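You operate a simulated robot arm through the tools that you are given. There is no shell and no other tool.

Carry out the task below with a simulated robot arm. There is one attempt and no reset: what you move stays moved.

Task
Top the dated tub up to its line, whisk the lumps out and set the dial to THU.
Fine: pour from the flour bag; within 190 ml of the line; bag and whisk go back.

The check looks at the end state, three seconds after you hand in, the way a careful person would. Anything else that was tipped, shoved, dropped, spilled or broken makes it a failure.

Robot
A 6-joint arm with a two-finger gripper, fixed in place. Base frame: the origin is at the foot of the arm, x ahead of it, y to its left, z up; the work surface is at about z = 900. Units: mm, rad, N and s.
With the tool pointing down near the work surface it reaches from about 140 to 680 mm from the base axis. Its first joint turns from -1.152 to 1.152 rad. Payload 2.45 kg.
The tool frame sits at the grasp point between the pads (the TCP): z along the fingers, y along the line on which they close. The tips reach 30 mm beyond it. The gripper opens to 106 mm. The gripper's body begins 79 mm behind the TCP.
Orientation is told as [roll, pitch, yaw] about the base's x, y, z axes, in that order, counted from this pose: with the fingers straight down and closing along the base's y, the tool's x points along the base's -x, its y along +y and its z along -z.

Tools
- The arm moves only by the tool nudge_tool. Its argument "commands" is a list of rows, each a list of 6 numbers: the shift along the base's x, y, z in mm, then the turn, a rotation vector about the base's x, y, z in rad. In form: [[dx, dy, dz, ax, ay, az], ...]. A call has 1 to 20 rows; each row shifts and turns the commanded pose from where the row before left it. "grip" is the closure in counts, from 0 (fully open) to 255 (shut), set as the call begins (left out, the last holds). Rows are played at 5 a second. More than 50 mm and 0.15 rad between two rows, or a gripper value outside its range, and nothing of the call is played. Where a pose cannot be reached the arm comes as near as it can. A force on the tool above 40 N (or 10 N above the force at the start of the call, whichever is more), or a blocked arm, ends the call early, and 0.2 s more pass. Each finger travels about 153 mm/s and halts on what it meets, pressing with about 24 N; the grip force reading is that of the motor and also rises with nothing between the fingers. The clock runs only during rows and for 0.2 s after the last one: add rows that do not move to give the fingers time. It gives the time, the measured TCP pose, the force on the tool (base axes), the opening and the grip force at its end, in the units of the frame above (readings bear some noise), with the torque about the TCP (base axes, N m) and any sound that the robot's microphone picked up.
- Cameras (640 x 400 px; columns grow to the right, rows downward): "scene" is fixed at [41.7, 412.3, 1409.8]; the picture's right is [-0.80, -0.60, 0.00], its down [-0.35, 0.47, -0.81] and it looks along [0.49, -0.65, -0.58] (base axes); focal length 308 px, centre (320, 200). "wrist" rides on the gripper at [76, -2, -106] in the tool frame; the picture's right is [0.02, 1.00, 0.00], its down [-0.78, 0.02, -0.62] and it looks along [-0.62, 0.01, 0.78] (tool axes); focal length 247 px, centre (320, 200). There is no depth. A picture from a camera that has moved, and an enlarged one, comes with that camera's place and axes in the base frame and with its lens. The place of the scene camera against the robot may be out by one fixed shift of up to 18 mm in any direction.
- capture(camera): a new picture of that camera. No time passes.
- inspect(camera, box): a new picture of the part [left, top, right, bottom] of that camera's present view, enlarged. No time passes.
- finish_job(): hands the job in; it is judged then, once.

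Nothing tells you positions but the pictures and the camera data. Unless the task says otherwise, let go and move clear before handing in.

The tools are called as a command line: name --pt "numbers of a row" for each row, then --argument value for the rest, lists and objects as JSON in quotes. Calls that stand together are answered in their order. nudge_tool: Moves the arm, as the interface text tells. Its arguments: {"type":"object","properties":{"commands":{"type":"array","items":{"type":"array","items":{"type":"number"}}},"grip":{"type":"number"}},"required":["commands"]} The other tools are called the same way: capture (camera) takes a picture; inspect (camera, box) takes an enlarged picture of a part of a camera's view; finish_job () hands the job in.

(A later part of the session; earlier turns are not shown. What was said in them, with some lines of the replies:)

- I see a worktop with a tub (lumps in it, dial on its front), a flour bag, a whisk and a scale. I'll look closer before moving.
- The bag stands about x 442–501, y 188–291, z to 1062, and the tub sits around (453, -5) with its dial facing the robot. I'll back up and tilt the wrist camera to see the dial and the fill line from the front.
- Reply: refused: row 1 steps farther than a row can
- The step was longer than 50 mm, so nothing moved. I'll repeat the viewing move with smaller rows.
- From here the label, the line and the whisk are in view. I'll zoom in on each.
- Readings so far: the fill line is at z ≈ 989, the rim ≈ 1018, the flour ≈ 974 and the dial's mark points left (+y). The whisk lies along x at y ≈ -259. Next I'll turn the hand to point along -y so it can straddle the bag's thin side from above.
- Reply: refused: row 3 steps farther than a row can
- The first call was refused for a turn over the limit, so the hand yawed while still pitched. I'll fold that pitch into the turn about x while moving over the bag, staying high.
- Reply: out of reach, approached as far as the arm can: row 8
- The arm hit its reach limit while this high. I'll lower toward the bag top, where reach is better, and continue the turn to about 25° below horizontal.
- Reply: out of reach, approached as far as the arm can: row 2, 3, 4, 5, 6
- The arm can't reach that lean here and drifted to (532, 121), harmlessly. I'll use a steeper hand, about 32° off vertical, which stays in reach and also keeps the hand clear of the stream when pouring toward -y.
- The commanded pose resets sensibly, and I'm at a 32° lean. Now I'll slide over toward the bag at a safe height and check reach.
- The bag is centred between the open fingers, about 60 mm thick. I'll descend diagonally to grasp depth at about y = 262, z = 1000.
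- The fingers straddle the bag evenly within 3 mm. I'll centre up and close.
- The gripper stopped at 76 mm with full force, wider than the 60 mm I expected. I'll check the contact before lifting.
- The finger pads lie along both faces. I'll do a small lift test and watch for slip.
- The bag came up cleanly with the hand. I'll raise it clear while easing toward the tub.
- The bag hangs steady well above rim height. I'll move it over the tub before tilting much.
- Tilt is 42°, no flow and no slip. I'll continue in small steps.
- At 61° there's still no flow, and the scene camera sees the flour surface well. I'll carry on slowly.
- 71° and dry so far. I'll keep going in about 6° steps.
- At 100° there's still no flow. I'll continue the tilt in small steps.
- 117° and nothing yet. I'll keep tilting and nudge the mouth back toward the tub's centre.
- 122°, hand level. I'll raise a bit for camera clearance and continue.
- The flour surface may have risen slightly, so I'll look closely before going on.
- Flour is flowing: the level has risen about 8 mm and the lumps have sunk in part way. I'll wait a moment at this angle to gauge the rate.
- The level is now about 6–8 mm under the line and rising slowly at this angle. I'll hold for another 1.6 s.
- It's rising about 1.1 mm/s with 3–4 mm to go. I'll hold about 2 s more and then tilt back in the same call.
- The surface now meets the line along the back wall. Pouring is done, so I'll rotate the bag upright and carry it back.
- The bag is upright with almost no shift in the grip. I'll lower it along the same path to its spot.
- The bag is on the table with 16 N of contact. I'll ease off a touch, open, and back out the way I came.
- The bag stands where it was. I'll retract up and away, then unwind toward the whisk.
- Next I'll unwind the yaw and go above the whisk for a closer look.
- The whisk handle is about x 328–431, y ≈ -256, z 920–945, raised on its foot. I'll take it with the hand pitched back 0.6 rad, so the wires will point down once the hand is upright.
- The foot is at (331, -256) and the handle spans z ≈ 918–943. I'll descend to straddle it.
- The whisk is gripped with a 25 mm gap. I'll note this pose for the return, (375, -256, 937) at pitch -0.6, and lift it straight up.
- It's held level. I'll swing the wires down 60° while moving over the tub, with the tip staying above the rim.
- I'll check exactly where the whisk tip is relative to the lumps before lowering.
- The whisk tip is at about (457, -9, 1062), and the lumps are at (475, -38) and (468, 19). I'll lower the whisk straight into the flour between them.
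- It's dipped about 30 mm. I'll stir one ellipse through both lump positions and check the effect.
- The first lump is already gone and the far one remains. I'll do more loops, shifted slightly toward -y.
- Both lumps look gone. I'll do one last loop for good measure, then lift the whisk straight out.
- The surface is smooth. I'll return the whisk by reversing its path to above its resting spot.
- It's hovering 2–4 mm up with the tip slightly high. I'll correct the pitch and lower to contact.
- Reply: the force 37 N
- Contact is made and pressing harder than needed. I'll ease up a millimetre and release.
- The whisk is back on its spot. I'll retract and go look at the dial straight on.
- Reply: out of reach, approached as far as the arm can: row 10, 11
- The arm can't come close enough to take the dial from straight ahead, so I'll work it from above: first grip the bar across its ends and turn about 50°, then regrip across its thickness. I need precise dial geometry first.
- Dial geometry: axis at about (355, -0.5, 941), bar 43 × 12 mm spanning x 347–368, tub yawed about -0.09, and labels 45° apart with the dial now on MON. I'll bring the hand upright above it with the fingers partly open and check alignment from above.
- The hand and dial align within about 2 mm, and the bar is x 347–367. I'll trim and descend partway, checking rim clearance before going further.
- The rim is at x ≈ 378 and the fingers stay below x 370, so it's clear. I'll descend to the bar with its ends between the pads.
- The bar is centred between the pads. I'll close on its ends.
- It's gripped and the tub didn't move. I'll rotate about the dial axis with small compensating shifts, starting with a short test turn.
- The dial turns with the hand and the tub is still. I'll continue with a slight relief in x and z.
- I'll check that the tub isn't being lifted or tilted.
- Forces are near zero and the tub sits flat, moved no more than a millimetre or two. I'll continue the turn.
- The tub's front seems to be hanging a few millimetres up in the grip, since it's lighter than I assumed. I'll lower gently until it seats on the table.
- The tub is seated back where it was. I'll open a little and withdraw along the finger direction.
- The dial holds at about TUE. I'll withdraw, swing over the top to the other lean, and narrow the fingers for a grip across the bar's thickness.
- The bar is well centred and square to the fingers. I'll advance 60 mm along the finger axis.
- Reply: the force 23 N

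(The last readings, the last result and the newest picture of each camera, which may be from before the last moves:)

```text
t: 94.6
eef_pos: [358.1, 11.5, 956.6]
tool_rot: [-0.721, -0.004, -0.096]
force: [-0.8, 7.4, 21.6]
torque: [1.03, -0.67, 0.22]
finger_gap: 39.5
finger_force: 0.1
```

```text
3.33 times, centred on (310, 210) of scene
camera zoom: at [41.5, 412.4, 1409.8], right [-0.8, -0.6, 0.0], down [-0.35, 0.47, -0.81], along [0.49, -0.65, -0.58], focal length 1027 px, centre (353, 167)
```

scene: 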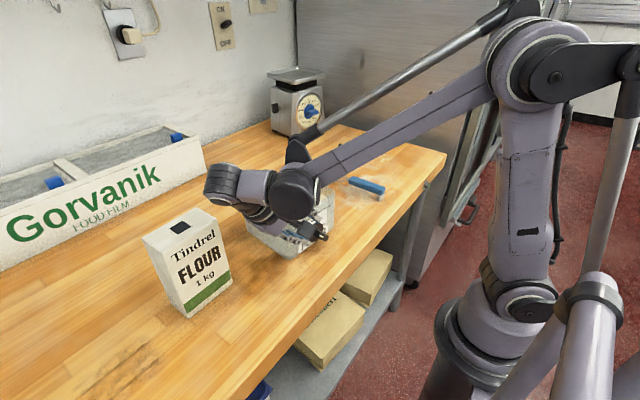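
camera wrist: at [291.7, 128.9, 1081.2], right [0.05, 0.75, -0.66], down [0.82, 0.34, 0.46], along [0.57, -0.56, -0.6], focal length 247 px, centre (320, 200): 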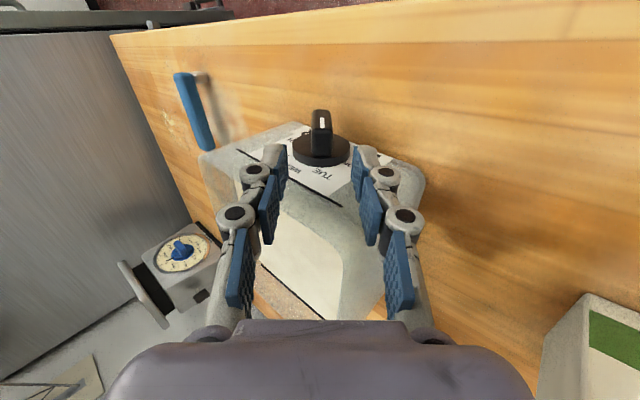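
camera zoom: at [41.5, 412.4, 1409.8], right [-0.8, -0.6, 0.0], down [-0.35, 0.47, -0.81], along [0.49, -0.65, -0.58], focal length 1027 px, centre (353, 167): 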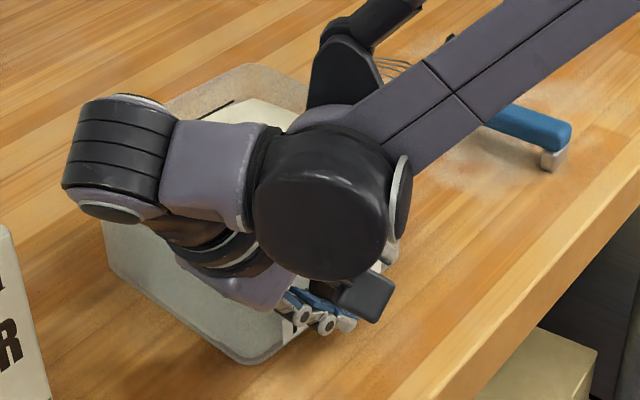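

There's unexpected contact: the force pattern points to the gripper body resting on the tub's front-left rim corner. I'll back out right away.

nudge_tool --pt "0.5 6.5 7.5 0 0 0" --pt "-3 13.1 15 0 0 0" --pt "-3 13.1 15 0 0 0" --pt "0 0 0 0 0 0"

capture --camera "wrist"

inspect --camera "scene" --box '[220, 150, 400, 270]'

```text
t: 95.6
eef_pos: [352.7, 44.4, 994.4]
tool_rot: [-0.719, -0.001, -0.099]
force: [-1.4, 0.8, 0.2]
torque: [0.0, -0.03, 0.01]
finger_gap: 39.7
finger_force: 0.0
```

```text
taken
camera wrist: at [283.0, 121.6, 1074.8], right [0.05, 0.75, -0.66], down [0.82, 0.34, 0.46], along [0.57, -0.56, -0.6], focal length 247 px, centre (320, 200)
```

wrist: 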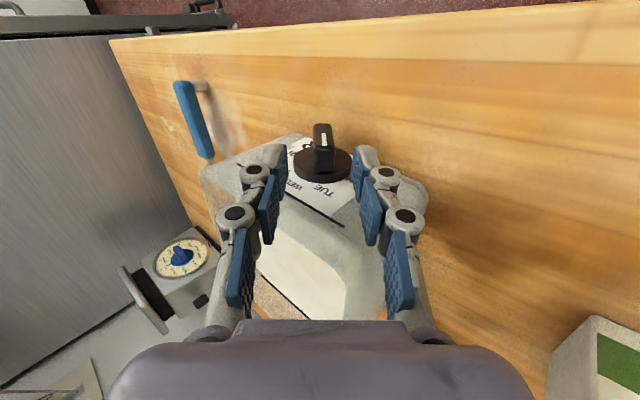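

```text
3.33 times, centred on (310, 210) of scene
camera zoom: at [41.7, 412.3, 1409.8], right [-0.8, -0.6, 0.0], down [-0.35, 0.47, -0.81], along [0.49, -0.65, -0.58], focal length 1027 px, centre (353, 167)
```

zoom: 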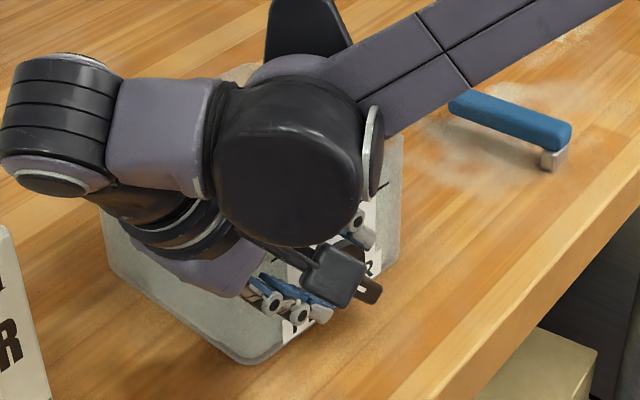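

I'm clear and the tub looks undisturbed. The gripper body is thicker than I assumed, so I'll grip only the outer part of the bar (x ≈ 347), with less lean and a slightly longer standoff.

nudge_tool --pt "-1 -3 8 0.1094 -0.011 0" --pt "-1 -3 8.6 0.1094 -0.011 0" --pt "0 0 0 0 0 0"

inspect --camera "wrist" --box '[210, 70, 430, 210]'

capture --camera "scene"

```text
t: 96.4
eef_pos: [350.6, 37.0, 1009.6]
tool_rot: [-0.497, -0.002, -0.098]
force: [0.1, 0.3, 0.3]
torque: [0.0, -0.03, 0.0]
finger_gap: 39.5
finger_force: 0.1
```

```text
2.86 times, centred on (320, 140) of wrist
camera zoom: at [278.7, 95.5, 1103.9], right [0.07, 0.88, -0.48], down [0.81, 0.23, 0.54], along [0.58, -0.42, -0.69], focal length 706 px, centre (320, 371)
```

zoom: 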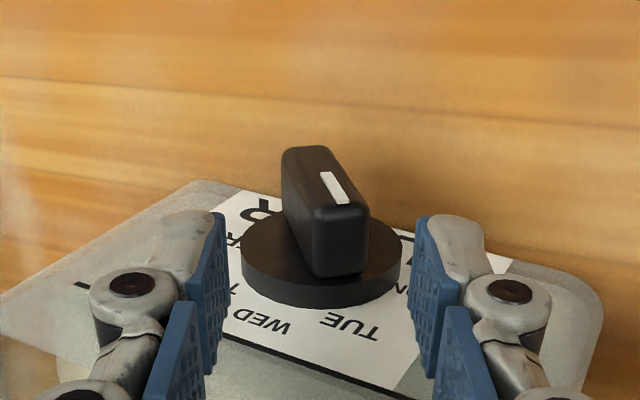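

```text
taken
```

scene: 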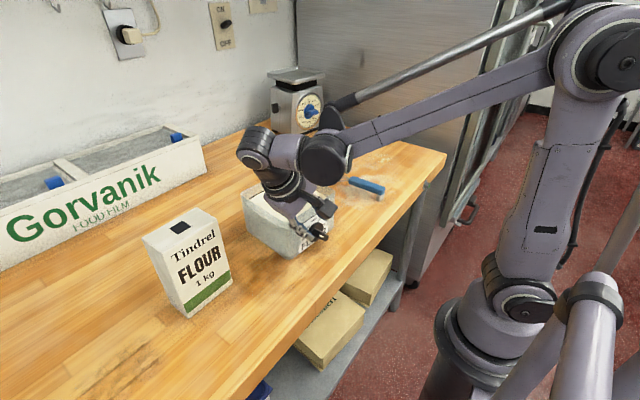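

nudge_tool --pt "-0.9 -8.4 -15.8 0 0 0" --pt "-0.9 -8.4 -15.8 0 0 0" --pt "0 0 0 0 0 0"

nudge_tool --pt "-0.5 -4.2 -7.9 0 0 0" --pt "-0.4 -4.2 -7.9 0 0 0" --pt "0 0 0 0 0 0"

inspect --camera "wrist" --box '[210, 70, 430, 210]'

inspect --camera "scene" --box '[220, 150, 400, 270]'

```text
t: 97.2
eef_pos: [349.1, 21.1, 979.4]
tool_rot: [-0.498, -0.002, -0.097]
force: [-0.4, 0.3, -0.1]
torque: [-0.02, 0.03, 0.0]
finger_gap: 39.3
finger_force: 0.0
```

```text
t: 98.0
eef_pos: [348.4, 11.6, 963.7]
tool_rot: [-0.5, -0.003, -0.098]
force: [0.9, -0.4, -0.5]
torque: [-0.04, 0.0, -0.01]
finger_gap: 39.8
finger_force: 0.1
```

```text
2.86 times, centred on (320, 140) of wrist
camera zoom: at [275.9, 69.4, 1056.9], right [0.07, 0.88, -0.48], down [0.81, 0.23, 0.54], along [0.58, -0.42, -0.69], focal length 706 px, centre (320, 371)
```

zoom: 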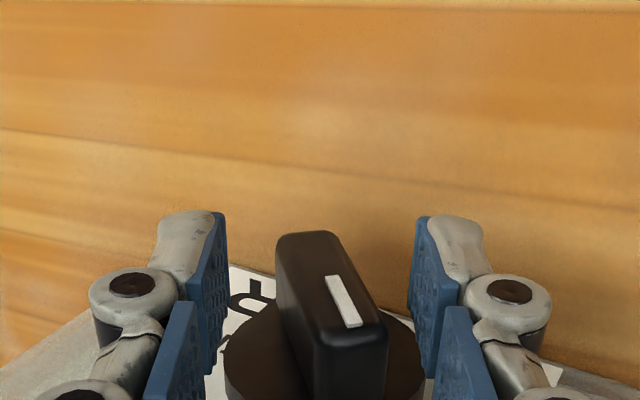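

```text
3.33 times, centred on (310, 210) of scene
camera zoom: at [41.7, 412.3, 1409.8], right [-0.8, -0.6, 0.0], down [-0.35, 0.47, -0.81], along [0.49, -0.65, -0.58], focal length 1027 px, centre (353, 167)
```

zoom: 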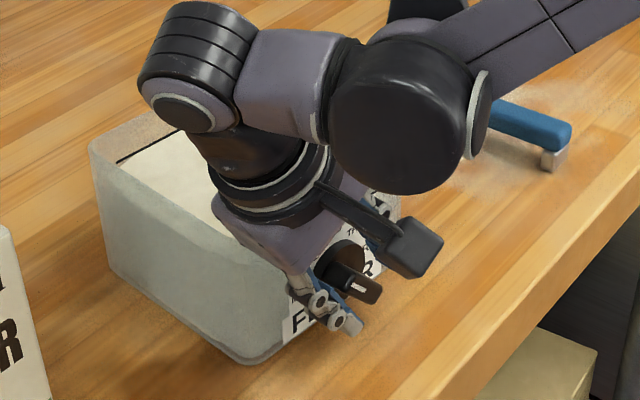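

No contact this time, and the bar sits between the pads. I'll close on it.

nudge_tool --pt "0 0 0 0 0 0" --pt "0 0 0 0 0 0" --pt "0 0 0 0 0 0" --grip 255

inspect --camera "wrist" --box '[210, 70, 430, 210]'

inspect --camera "scene" --box '[220, 150, 400, 270]'

```text
t: 98.8
eef_pos: [347.5, 10.9, 962.6]
tool_rot: [-0.5, -0.002, -0.097]
force: [-0.2, -1.4, 0.9]
torque: [-0.06, 0.13, -0.03]
finger_gap: 15.4
finger_force: 23.5
```

```text
2.86 times, centred on (320, 140) of wrist
camera zoom: at [275.8, 69.4, 1057.0], right [0.07, 0.88, -0.48], down [0.81, 0.23, 0.54], along [0.58, -0.42, -0.69], focal length 706 px, centre (320, 371)
```

zoom: 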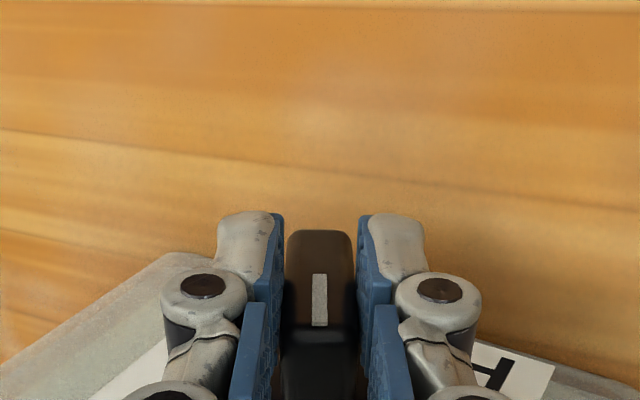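

```text
3.33 times, centred on (310, 210) of scene
camera zoom: at [41.8, 412.2, 1409.8], right [-0.8, -0.6, 0.0], down [-0.35, 0.47, -0.81], along [0.49, -0.65, -0.58], focal length 1027 px, centre (353, 167)
```

zoom: 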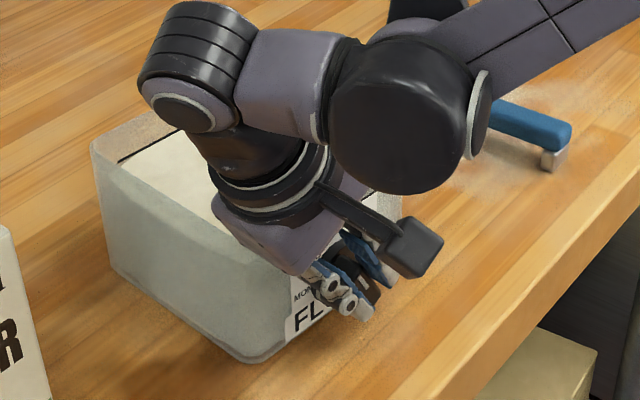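

It's gripped with the bar squared to the hand, the pointer at about 61°. I'll rotate toward THU (135°) in stages, watching forces.

nudge_tool --pt "-0.29 -2.84 1.33 0.1279 -0.01285 0" --pt "-0.3 -3 0.96 0.1279 -0.01285 0" --pt "-0.31 -3.09 0.56 0.1279 -0.01285 0" --pt "0 0 0 0 0 0"

inspect --camera "scene" --box '[220, 150, 400, 270]'

```text
t: 99.8
eef_pos: [345.8, 2.2, 965.5]
tool_rot: [-0.114, -0.004, -0.1]
force: [-3.9, -8.2, 20.8]
torque: [-0.27, -0.27, -0.01]
finger_gap: 15.6
finger_force: 24.2
```

```text
3.33 times, centred on (310, 210) of scene
camera zoom: at [41.4, 412.0, 1409.9], right [-0.8, -0.6, 0.0], down [-0.35, 0.47, -0.81], along [0.49, -0.65, -0.58], focal length 1027 px, centre (353, 167)
```

zoom: 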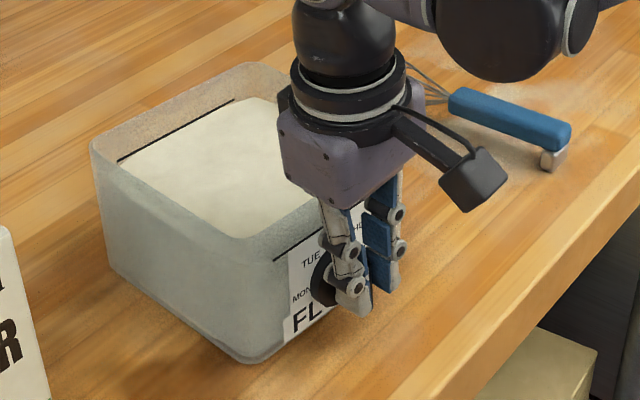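

There's about 21 N of down-load building. I'll relieve it upward by a millimetre and check.

nudge_tool --pt "-0.2 -0.5 1 0 0 0" --pt "0 0 0 0 0 0"

```text
t: 100.4
eef_pos: [346.5, 3.8, 968.1]
tool_rot: [-0.112, -0.005, -0.098]
force: [-0.3, 1.2, -0.2]
torque: [0.08, 0.22, 0.02]
finger_gap: 15.4
finger_force: 24.2
```

nudge_tool --pt "-0.31 -3.14 -0.1 0.1279 -0.01285 0" --pt "-0.32 -3.14 -0.35 0.1279 -0.01285 0" --pt "0 0 0 0 0 0"

inspect --camera "scene" --box '[220, 150, 400, 270]'

inspect --camera "wrist" --box '[210, 70, 430, 210]'

```text
t: 101.2
eef_pos: [345.7, -2.5, 966.6]
tool_rot: [0.146, -0.005, -0.1]
force: [-0.1, 0.7, -0.5]
torque: [-0.02, 0.2, 0.04]
finger_gap: 15.6
finger_force: 24.1
```

```text
3.33 times, centred on (310, 210) of scene
camera zoom: at [41.8, 412.3, 1409.8], right [-0.8, -0.6, 0.0], down [-0.35, 0.47, -0.81], along [0.49, -0.65, -0.58], focal length 1027 px, centre (353, 167)
```

zoom: 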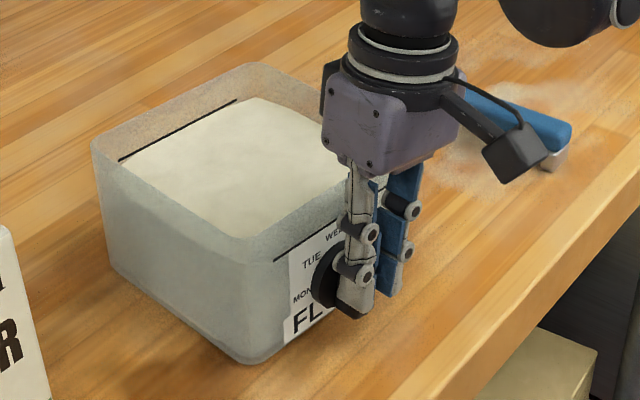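

```text
2.86 times, centred on (320, 140) of wrist
camera zoom: at [266.3, -11.3, 1070.5], right [0.08, 0.99, 0.15], down [0.77, -0.15, 0.62], along [0.63, 0.06, -0.77], focal length 706 px, centre (320, 371)
```

zoom: 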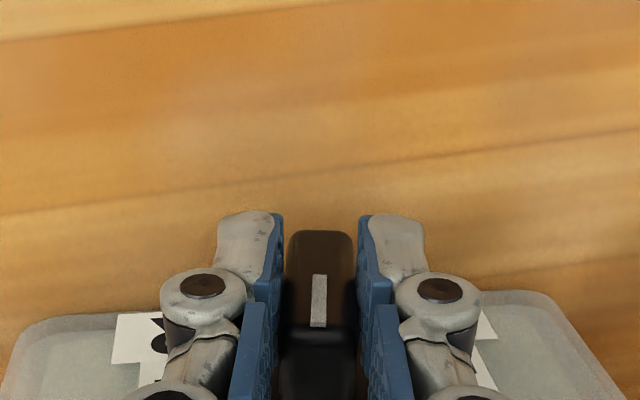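

Forces are negligible. I'll keep rotating.

nudge_tool --pt "-0.31 -3.07 -0.65 0.1279 -0.01285 0" --pt "-0.3 -2.97 -1.04 0.1279 -0.01285 0" --pt "0 0 0 0 0 0"

nudge_tool --pt "-0.28 -2.81 -1.41 0.1279 -0.01285 0" --pt "0 0 0 0 0 0"

inspect --camera "scene" --box '[220, 150, 400, 270]'

```text
t: 102.0
eef_pos: [343.4, -9.4, 965.1]
tool_rot: [0.405, -0.004, -0.101]
force: [0.1, -0.3, -1.1]
torque: [0.02, 0.3, 0.0]
finger_gap: 15.4
finger_force: 24.4
```

```text
t: 102.6
eef_pos: [343.4, -12.7, 963.9]
tool_rot: [0.532, -0.004, -0.102]
force: [0.0, 0.4, 0.3]
torque: [0.06, 0.22, -0.03]
finger_gap: 15.2
finger_force: 24.1
```

```text
3.33 times, centred on (310, 210) of scene
camera zoom: at [41.8, 412.2, 1409.8], right [-0.8, -0.6, 0.0], down [-0.35, 0.47, -0.81], along [0.49, -0.65, -0.58], focal length 1027 px, centre (353, 167)
```

zoom: 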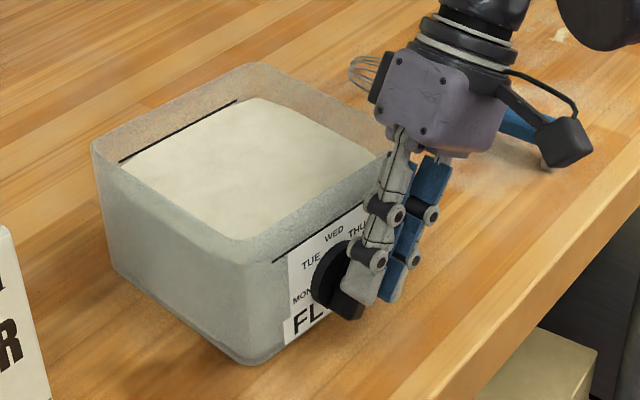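

Pointer's at about 120°. The last 15° comes in two careful steps.

nudge_tool --pt "-0.4 -2.61 -1.7 0.1279 -0.01285 0" --pt "0 0 0 0 0 0"

nudge_tool --pt "-0.4 -2.36 -2.0 0.1279 -0.01285 0" --pt "0 0 0 0 0 0"

inspect --camera "scene" --box '[220, 150, 400, 270]'

inspect --camera "wrist" --box '[210, 70, 430, 210]'

```text
t: 103.2
eef_pos: [342.6, -13.6, 961.6]
tool_rot: [0.659, -0.005, -0.103]
force: [-0.9, -0.4, -1.0]
torque: [0.04, 0.2, 0.03]
finger_gap: 15.4
finger_force: 24.0
```

```text
t: 103.8
eef_pos: [342.0, -16.1, 959.8]
tool_rot: [0.788, -0.002, -0.103]
force: [0.1, 0.5, -0.1]
torque: [-0.03, 0.12, 0.02]
finger_gap: 15.3
finger_force: 24.3
```

```text
3.33 times, centred on (310, 210) of scene
camera zoom: at [41.8, 412.3, 1409.8], right [-0.8, -0.6, 0.0], down [-0.35, 0.47, -0.81], along [0.49, -0.65, -0.58], focal length 1027 px, centre (353, 167)
```

zoom: 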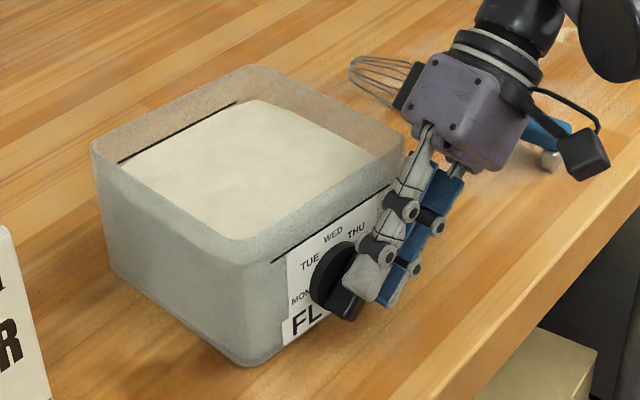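

```text
2.86 times, centred on (320, 140) of wrist
camera zoom: at [258.3, -83.3, 1032.3], right [0.05, 0.7, 0.71], down [0.73, -0.51, 0.45], along [0.68, 0.5, -0.54], focal length 706 px, centre (320, 371)
```

zoom: 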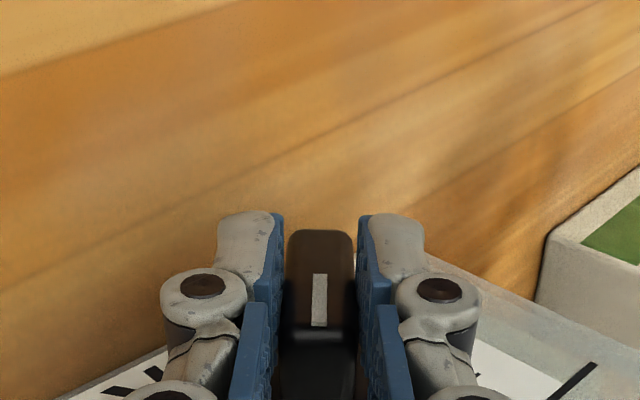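

The pointer is on THU and the tub is in place. I'll open slightly and withdraw along the finger direction.

nudge_tool --pt "0 0 0 0 0 0" --pt "0 0 0 0 0 0" --grip 175

nudge_tool --pt "-1.5 -10.5 10.6 0 0 0" --pt "-1.5 -14 14.1 0 0 0" --pt "-1.5 -14 14.1 0 0 0" --pt "-1.5 -14 14.1 0 0 0" --pt "0 0 0 0 0 0"

inspect --camera "scene" --box '[220, 150, 400, 270]'

capture --camera "wrist"

```text
t: 104.4
eef_pos: [343.3, -15.4, 959.4]
tool_rot: [0.788, -0.005, -0.103]
force: [-0.4, -0.4, 0.3]
torque: [0.01, 0.03, 0.04]
finger_gap: 33.2
finger_force: 0.0
```

```text
t: 105.6
eef_pos: [338.5, -70.0, 1012.0]
tool_rot: [0.788, -0.004, -0.102]
force: [-0.4, 0.3, -0.1]
torque: [0.01, 0.03, 0.03]
finger_gap: 33.4
finger_force: 0.1
```

```text
3.33 times, centred on (310, 210) of scene
camera zoom: at [41.8, 412.2, 1409.8], right [-0.8, -0.6, 0.0], down [-0.35, 0.47, -0.81], along [0.49, -0.65, -0.58], focal length 1027 px, centre (353, 167)
```

zoom: 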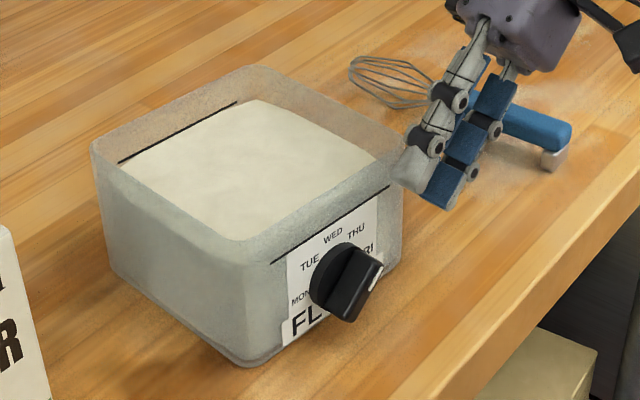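

```text
taken
camera wrist: at [254.4, -136.9, 1086.1], right [0.05, 0.7, 0.71], down [0.73, -0.51, 0.45], along [0.68, 0.5, -0.54], focal length 247 px, centre (320, 200)
```

wrist: 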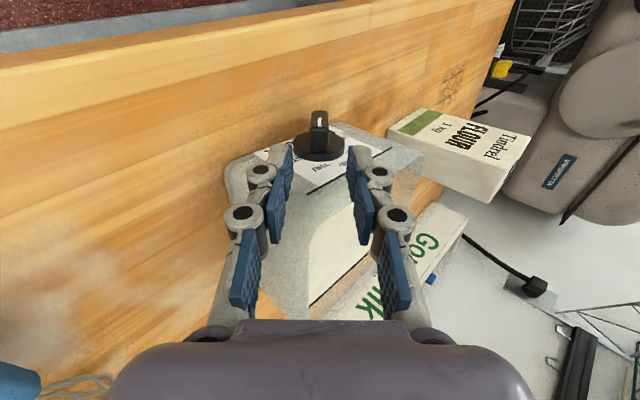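

Now I'll back away, bring the hand upright, and view the dial from the front to verify.

nudge_tool --pt "-5 -10 30 0 0 0" --pt "-5 0 35 0 0 0" --pt "-10 5 30 -0.13 0.013 0" --pt "-10 10 20 -0.13 0.013 0" --pt "-10 10 0 -0.13 0.013 0" --pt "-10 10 0 -0.13 0.013 0" --pt "-10 10 0 -0.13 0.013 0" --pt "-5 10 0 -0.13 0.013 0.05" --pt "0 10 0 0 0 0.05" --pt "0 10 0 0 -0.14 0" --pt "0 10 -10 0 -0.14 0" --pt "0 0 -20 0 -0.14 0" --pt "0 0 -20 0 -0.14 0" --pt "0 0 0 0 0 0"

capture --camera "wrist"

inspect --camera "wrist" --box '[260, 60, 380, 160]'

capture --camera "scene"

inspect --camera "scene" --box '[280, 200, 345, 260]'

```text
t: 108.6
eef_pos: [272.6, 7.8, 1076.5]
tool_rot: [0.002, -0.562, 0.002]
force: [-0.5, -0.1, 0.1]
torque: [0.02, 0.01, 0.0]
finger_gap: 33.3
finger_force: 0.1
```

```text
taken
camera wrist: at [150.3, 6.6, 1124.5], right [-0.02, 1.0, -0.01], down [0.33, 0.02, 0.94], along [0.94, 0.02, -0.33], focal length 247 px, centre (320, 200)
```

wrist: 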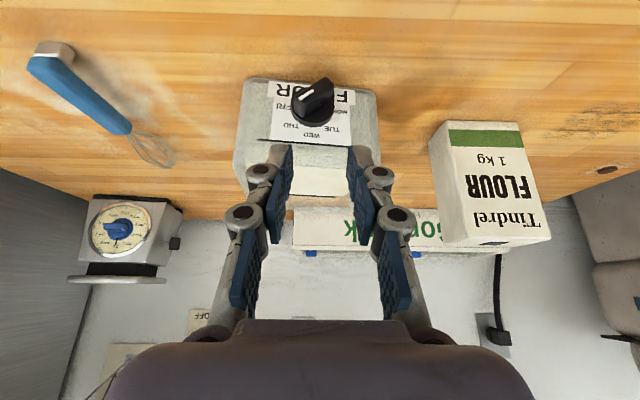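

```text
4.00 times, centred on (320, 110) of wrist
camera zoom: at [150.3, 6.6, 1124.5], right [-0.02, 1.0, -0.01], down [0.33, 0.02, 0.94], along [0.94, 0.02, -0.33], focal length 988 px, centre (320, 560)
```

zoom: 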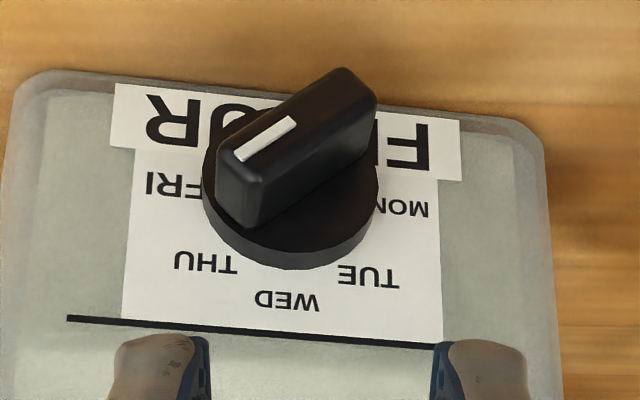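

```text
taken
```

scene: 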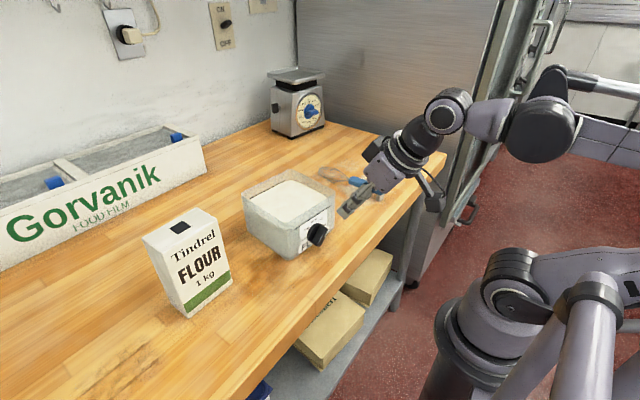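

```text
6.67 times, centred on (312, 230) of scene
camera zoom: at [41.7, 412.3, 1409.8], right [-0.8, -0.6, 0.0], down [-0.35, 0.47, -0.81], along [0.49, -0.65, -0.58], focal length 2053 px, centre (370, 0)
```

zoom: 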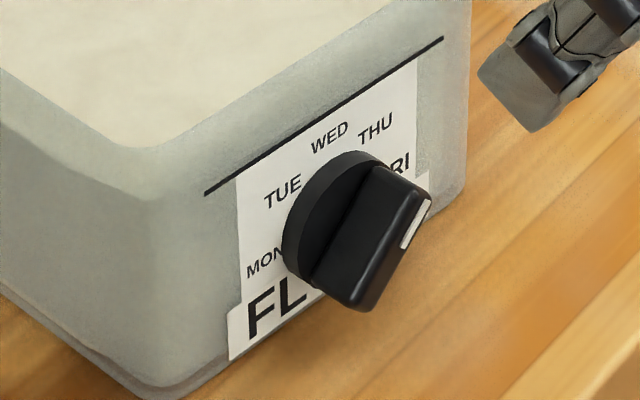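

Front view: the pointer lines up with THU within a few degrees. The bag and whisk are back in place. I'll move the arm up and clear, then check the flour level one last time.

nudge_tool --pt "0 0 35 0 0.1 0" --pt "10 10 35 0 0.1 0" --pt "20 20 30 0 0.1 0" --pt "20 20 20 0 0.1 0" --pt "20 10 20 0 0.1 0" --pt "20 0 10 0 0.06 0" --pt "0 0 0 0 0 0" --grip 0

inspect --camera "scene" --box '[245, 170, 305, 210]'

inspect --camera "scene" --box '[220, 150, 400, 270]'

capture --camera "wrist"

inspect --camera "wrist" --box '[220, 20, 400, 200]'

```text
t: 110.2
eef_pos: [360.9, 65.2, 1228.3]
tool_rot: [0.003, 0.002, 0.0]
force: [0.3, -0.2, -0.7]
torque: [-0.02, -0.01, 0.01]
finger_gap: 106.2
finger_force: 0.1
```

```text
10.00 times, centred on (275, 190) of scene
camera zoom: at [41.8, 412.3, 1409.8], right [-0.8, -0.6, 0.0], down [-0.35, 0.47, -0.81], along [0.49, -0.65, -0.58], focal length 3080 px, centre (770, 300)
```

zoom: 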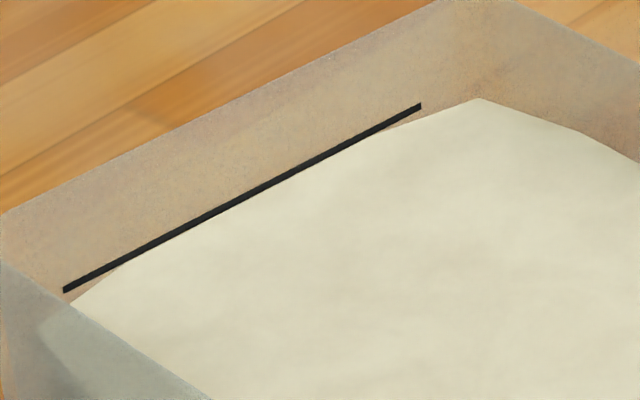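

```text
3.33 times, centred on (310, 210) of scene
camera zoom: at [41.8, 412.3, 1409.8], right [-0.8, -0.6, 0.0], down [-0.35, 0.47, -0.81], along [0.49, -0.65, -0.58], focal length 1027 px, centre (353, 167)
```

zoom: 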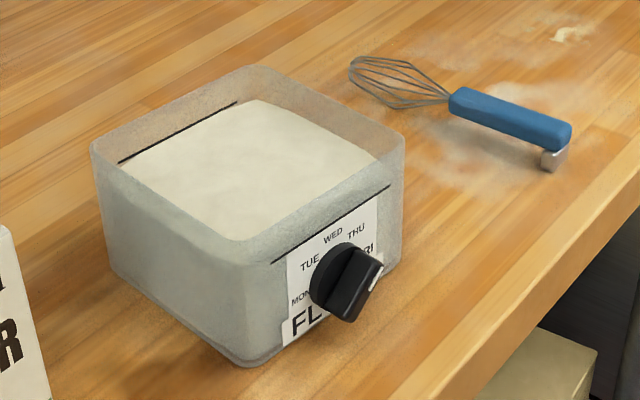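

```text
taken
camera wrist: at [284.3, 64.6, 1333.0], right [-0.02, 1.0, 0.0], down [0.78, 0.02, 0.62], along [0.62, 0.02, -0.78], focal length 247 px, centre (320, 200)
```

wrist: 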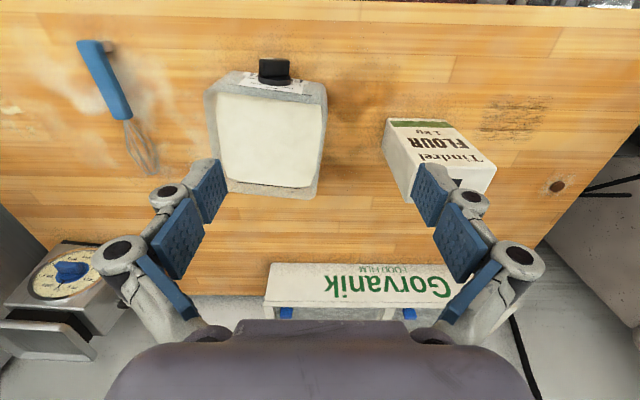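

```text
2.22 times, centred on (310, 110) of wrist
camera zoom: at [284.3, 64.6, 1333.0], right [-0.02, 1.0, 0.0], down [0.78, 0.02, 0.62], along [0.62, 0.02, -0.78], focal length 549 px, centre (342, 400)
```

zoom: 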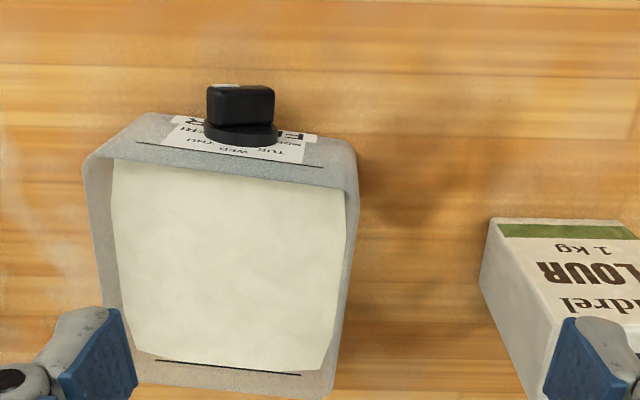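

The level meets the line, the lumps are gone and the dial reads THU. The bag and whisk are back in place, nothing is spilled, and the arm is clear, so I'm handing in.

finish_job

```text
The job is handed in.
```

I've handed the job in. The dated tub is filled to its line, the lumps are whisked out and the dial points to THU.

- **Fill:** I poured from the flour bag. In the last pictures the flour touches the line along the back wall, which I judge to be within a few millimetres. The 190 ml allowance is about 8 mm of depth.
- **Lumps:** I could see two at the start. Both are gone and the surface is smooth.
- **Dial:** Seen from the front, the pointer is within about 4° of the THU label.
- **Bag and whisk:** Both stand within a few millimetres of where they started. I saw no spilled flour; the dusty patches on the table were there at the start.

**Contact with the tub:** While I was turning the dial, the tub's front lifted a few millimetres and I set it back down. On a second grip attempt the gripper briefly rested on the rim, and I backed off. The tub ended up within a millimetre or two of its original spot.
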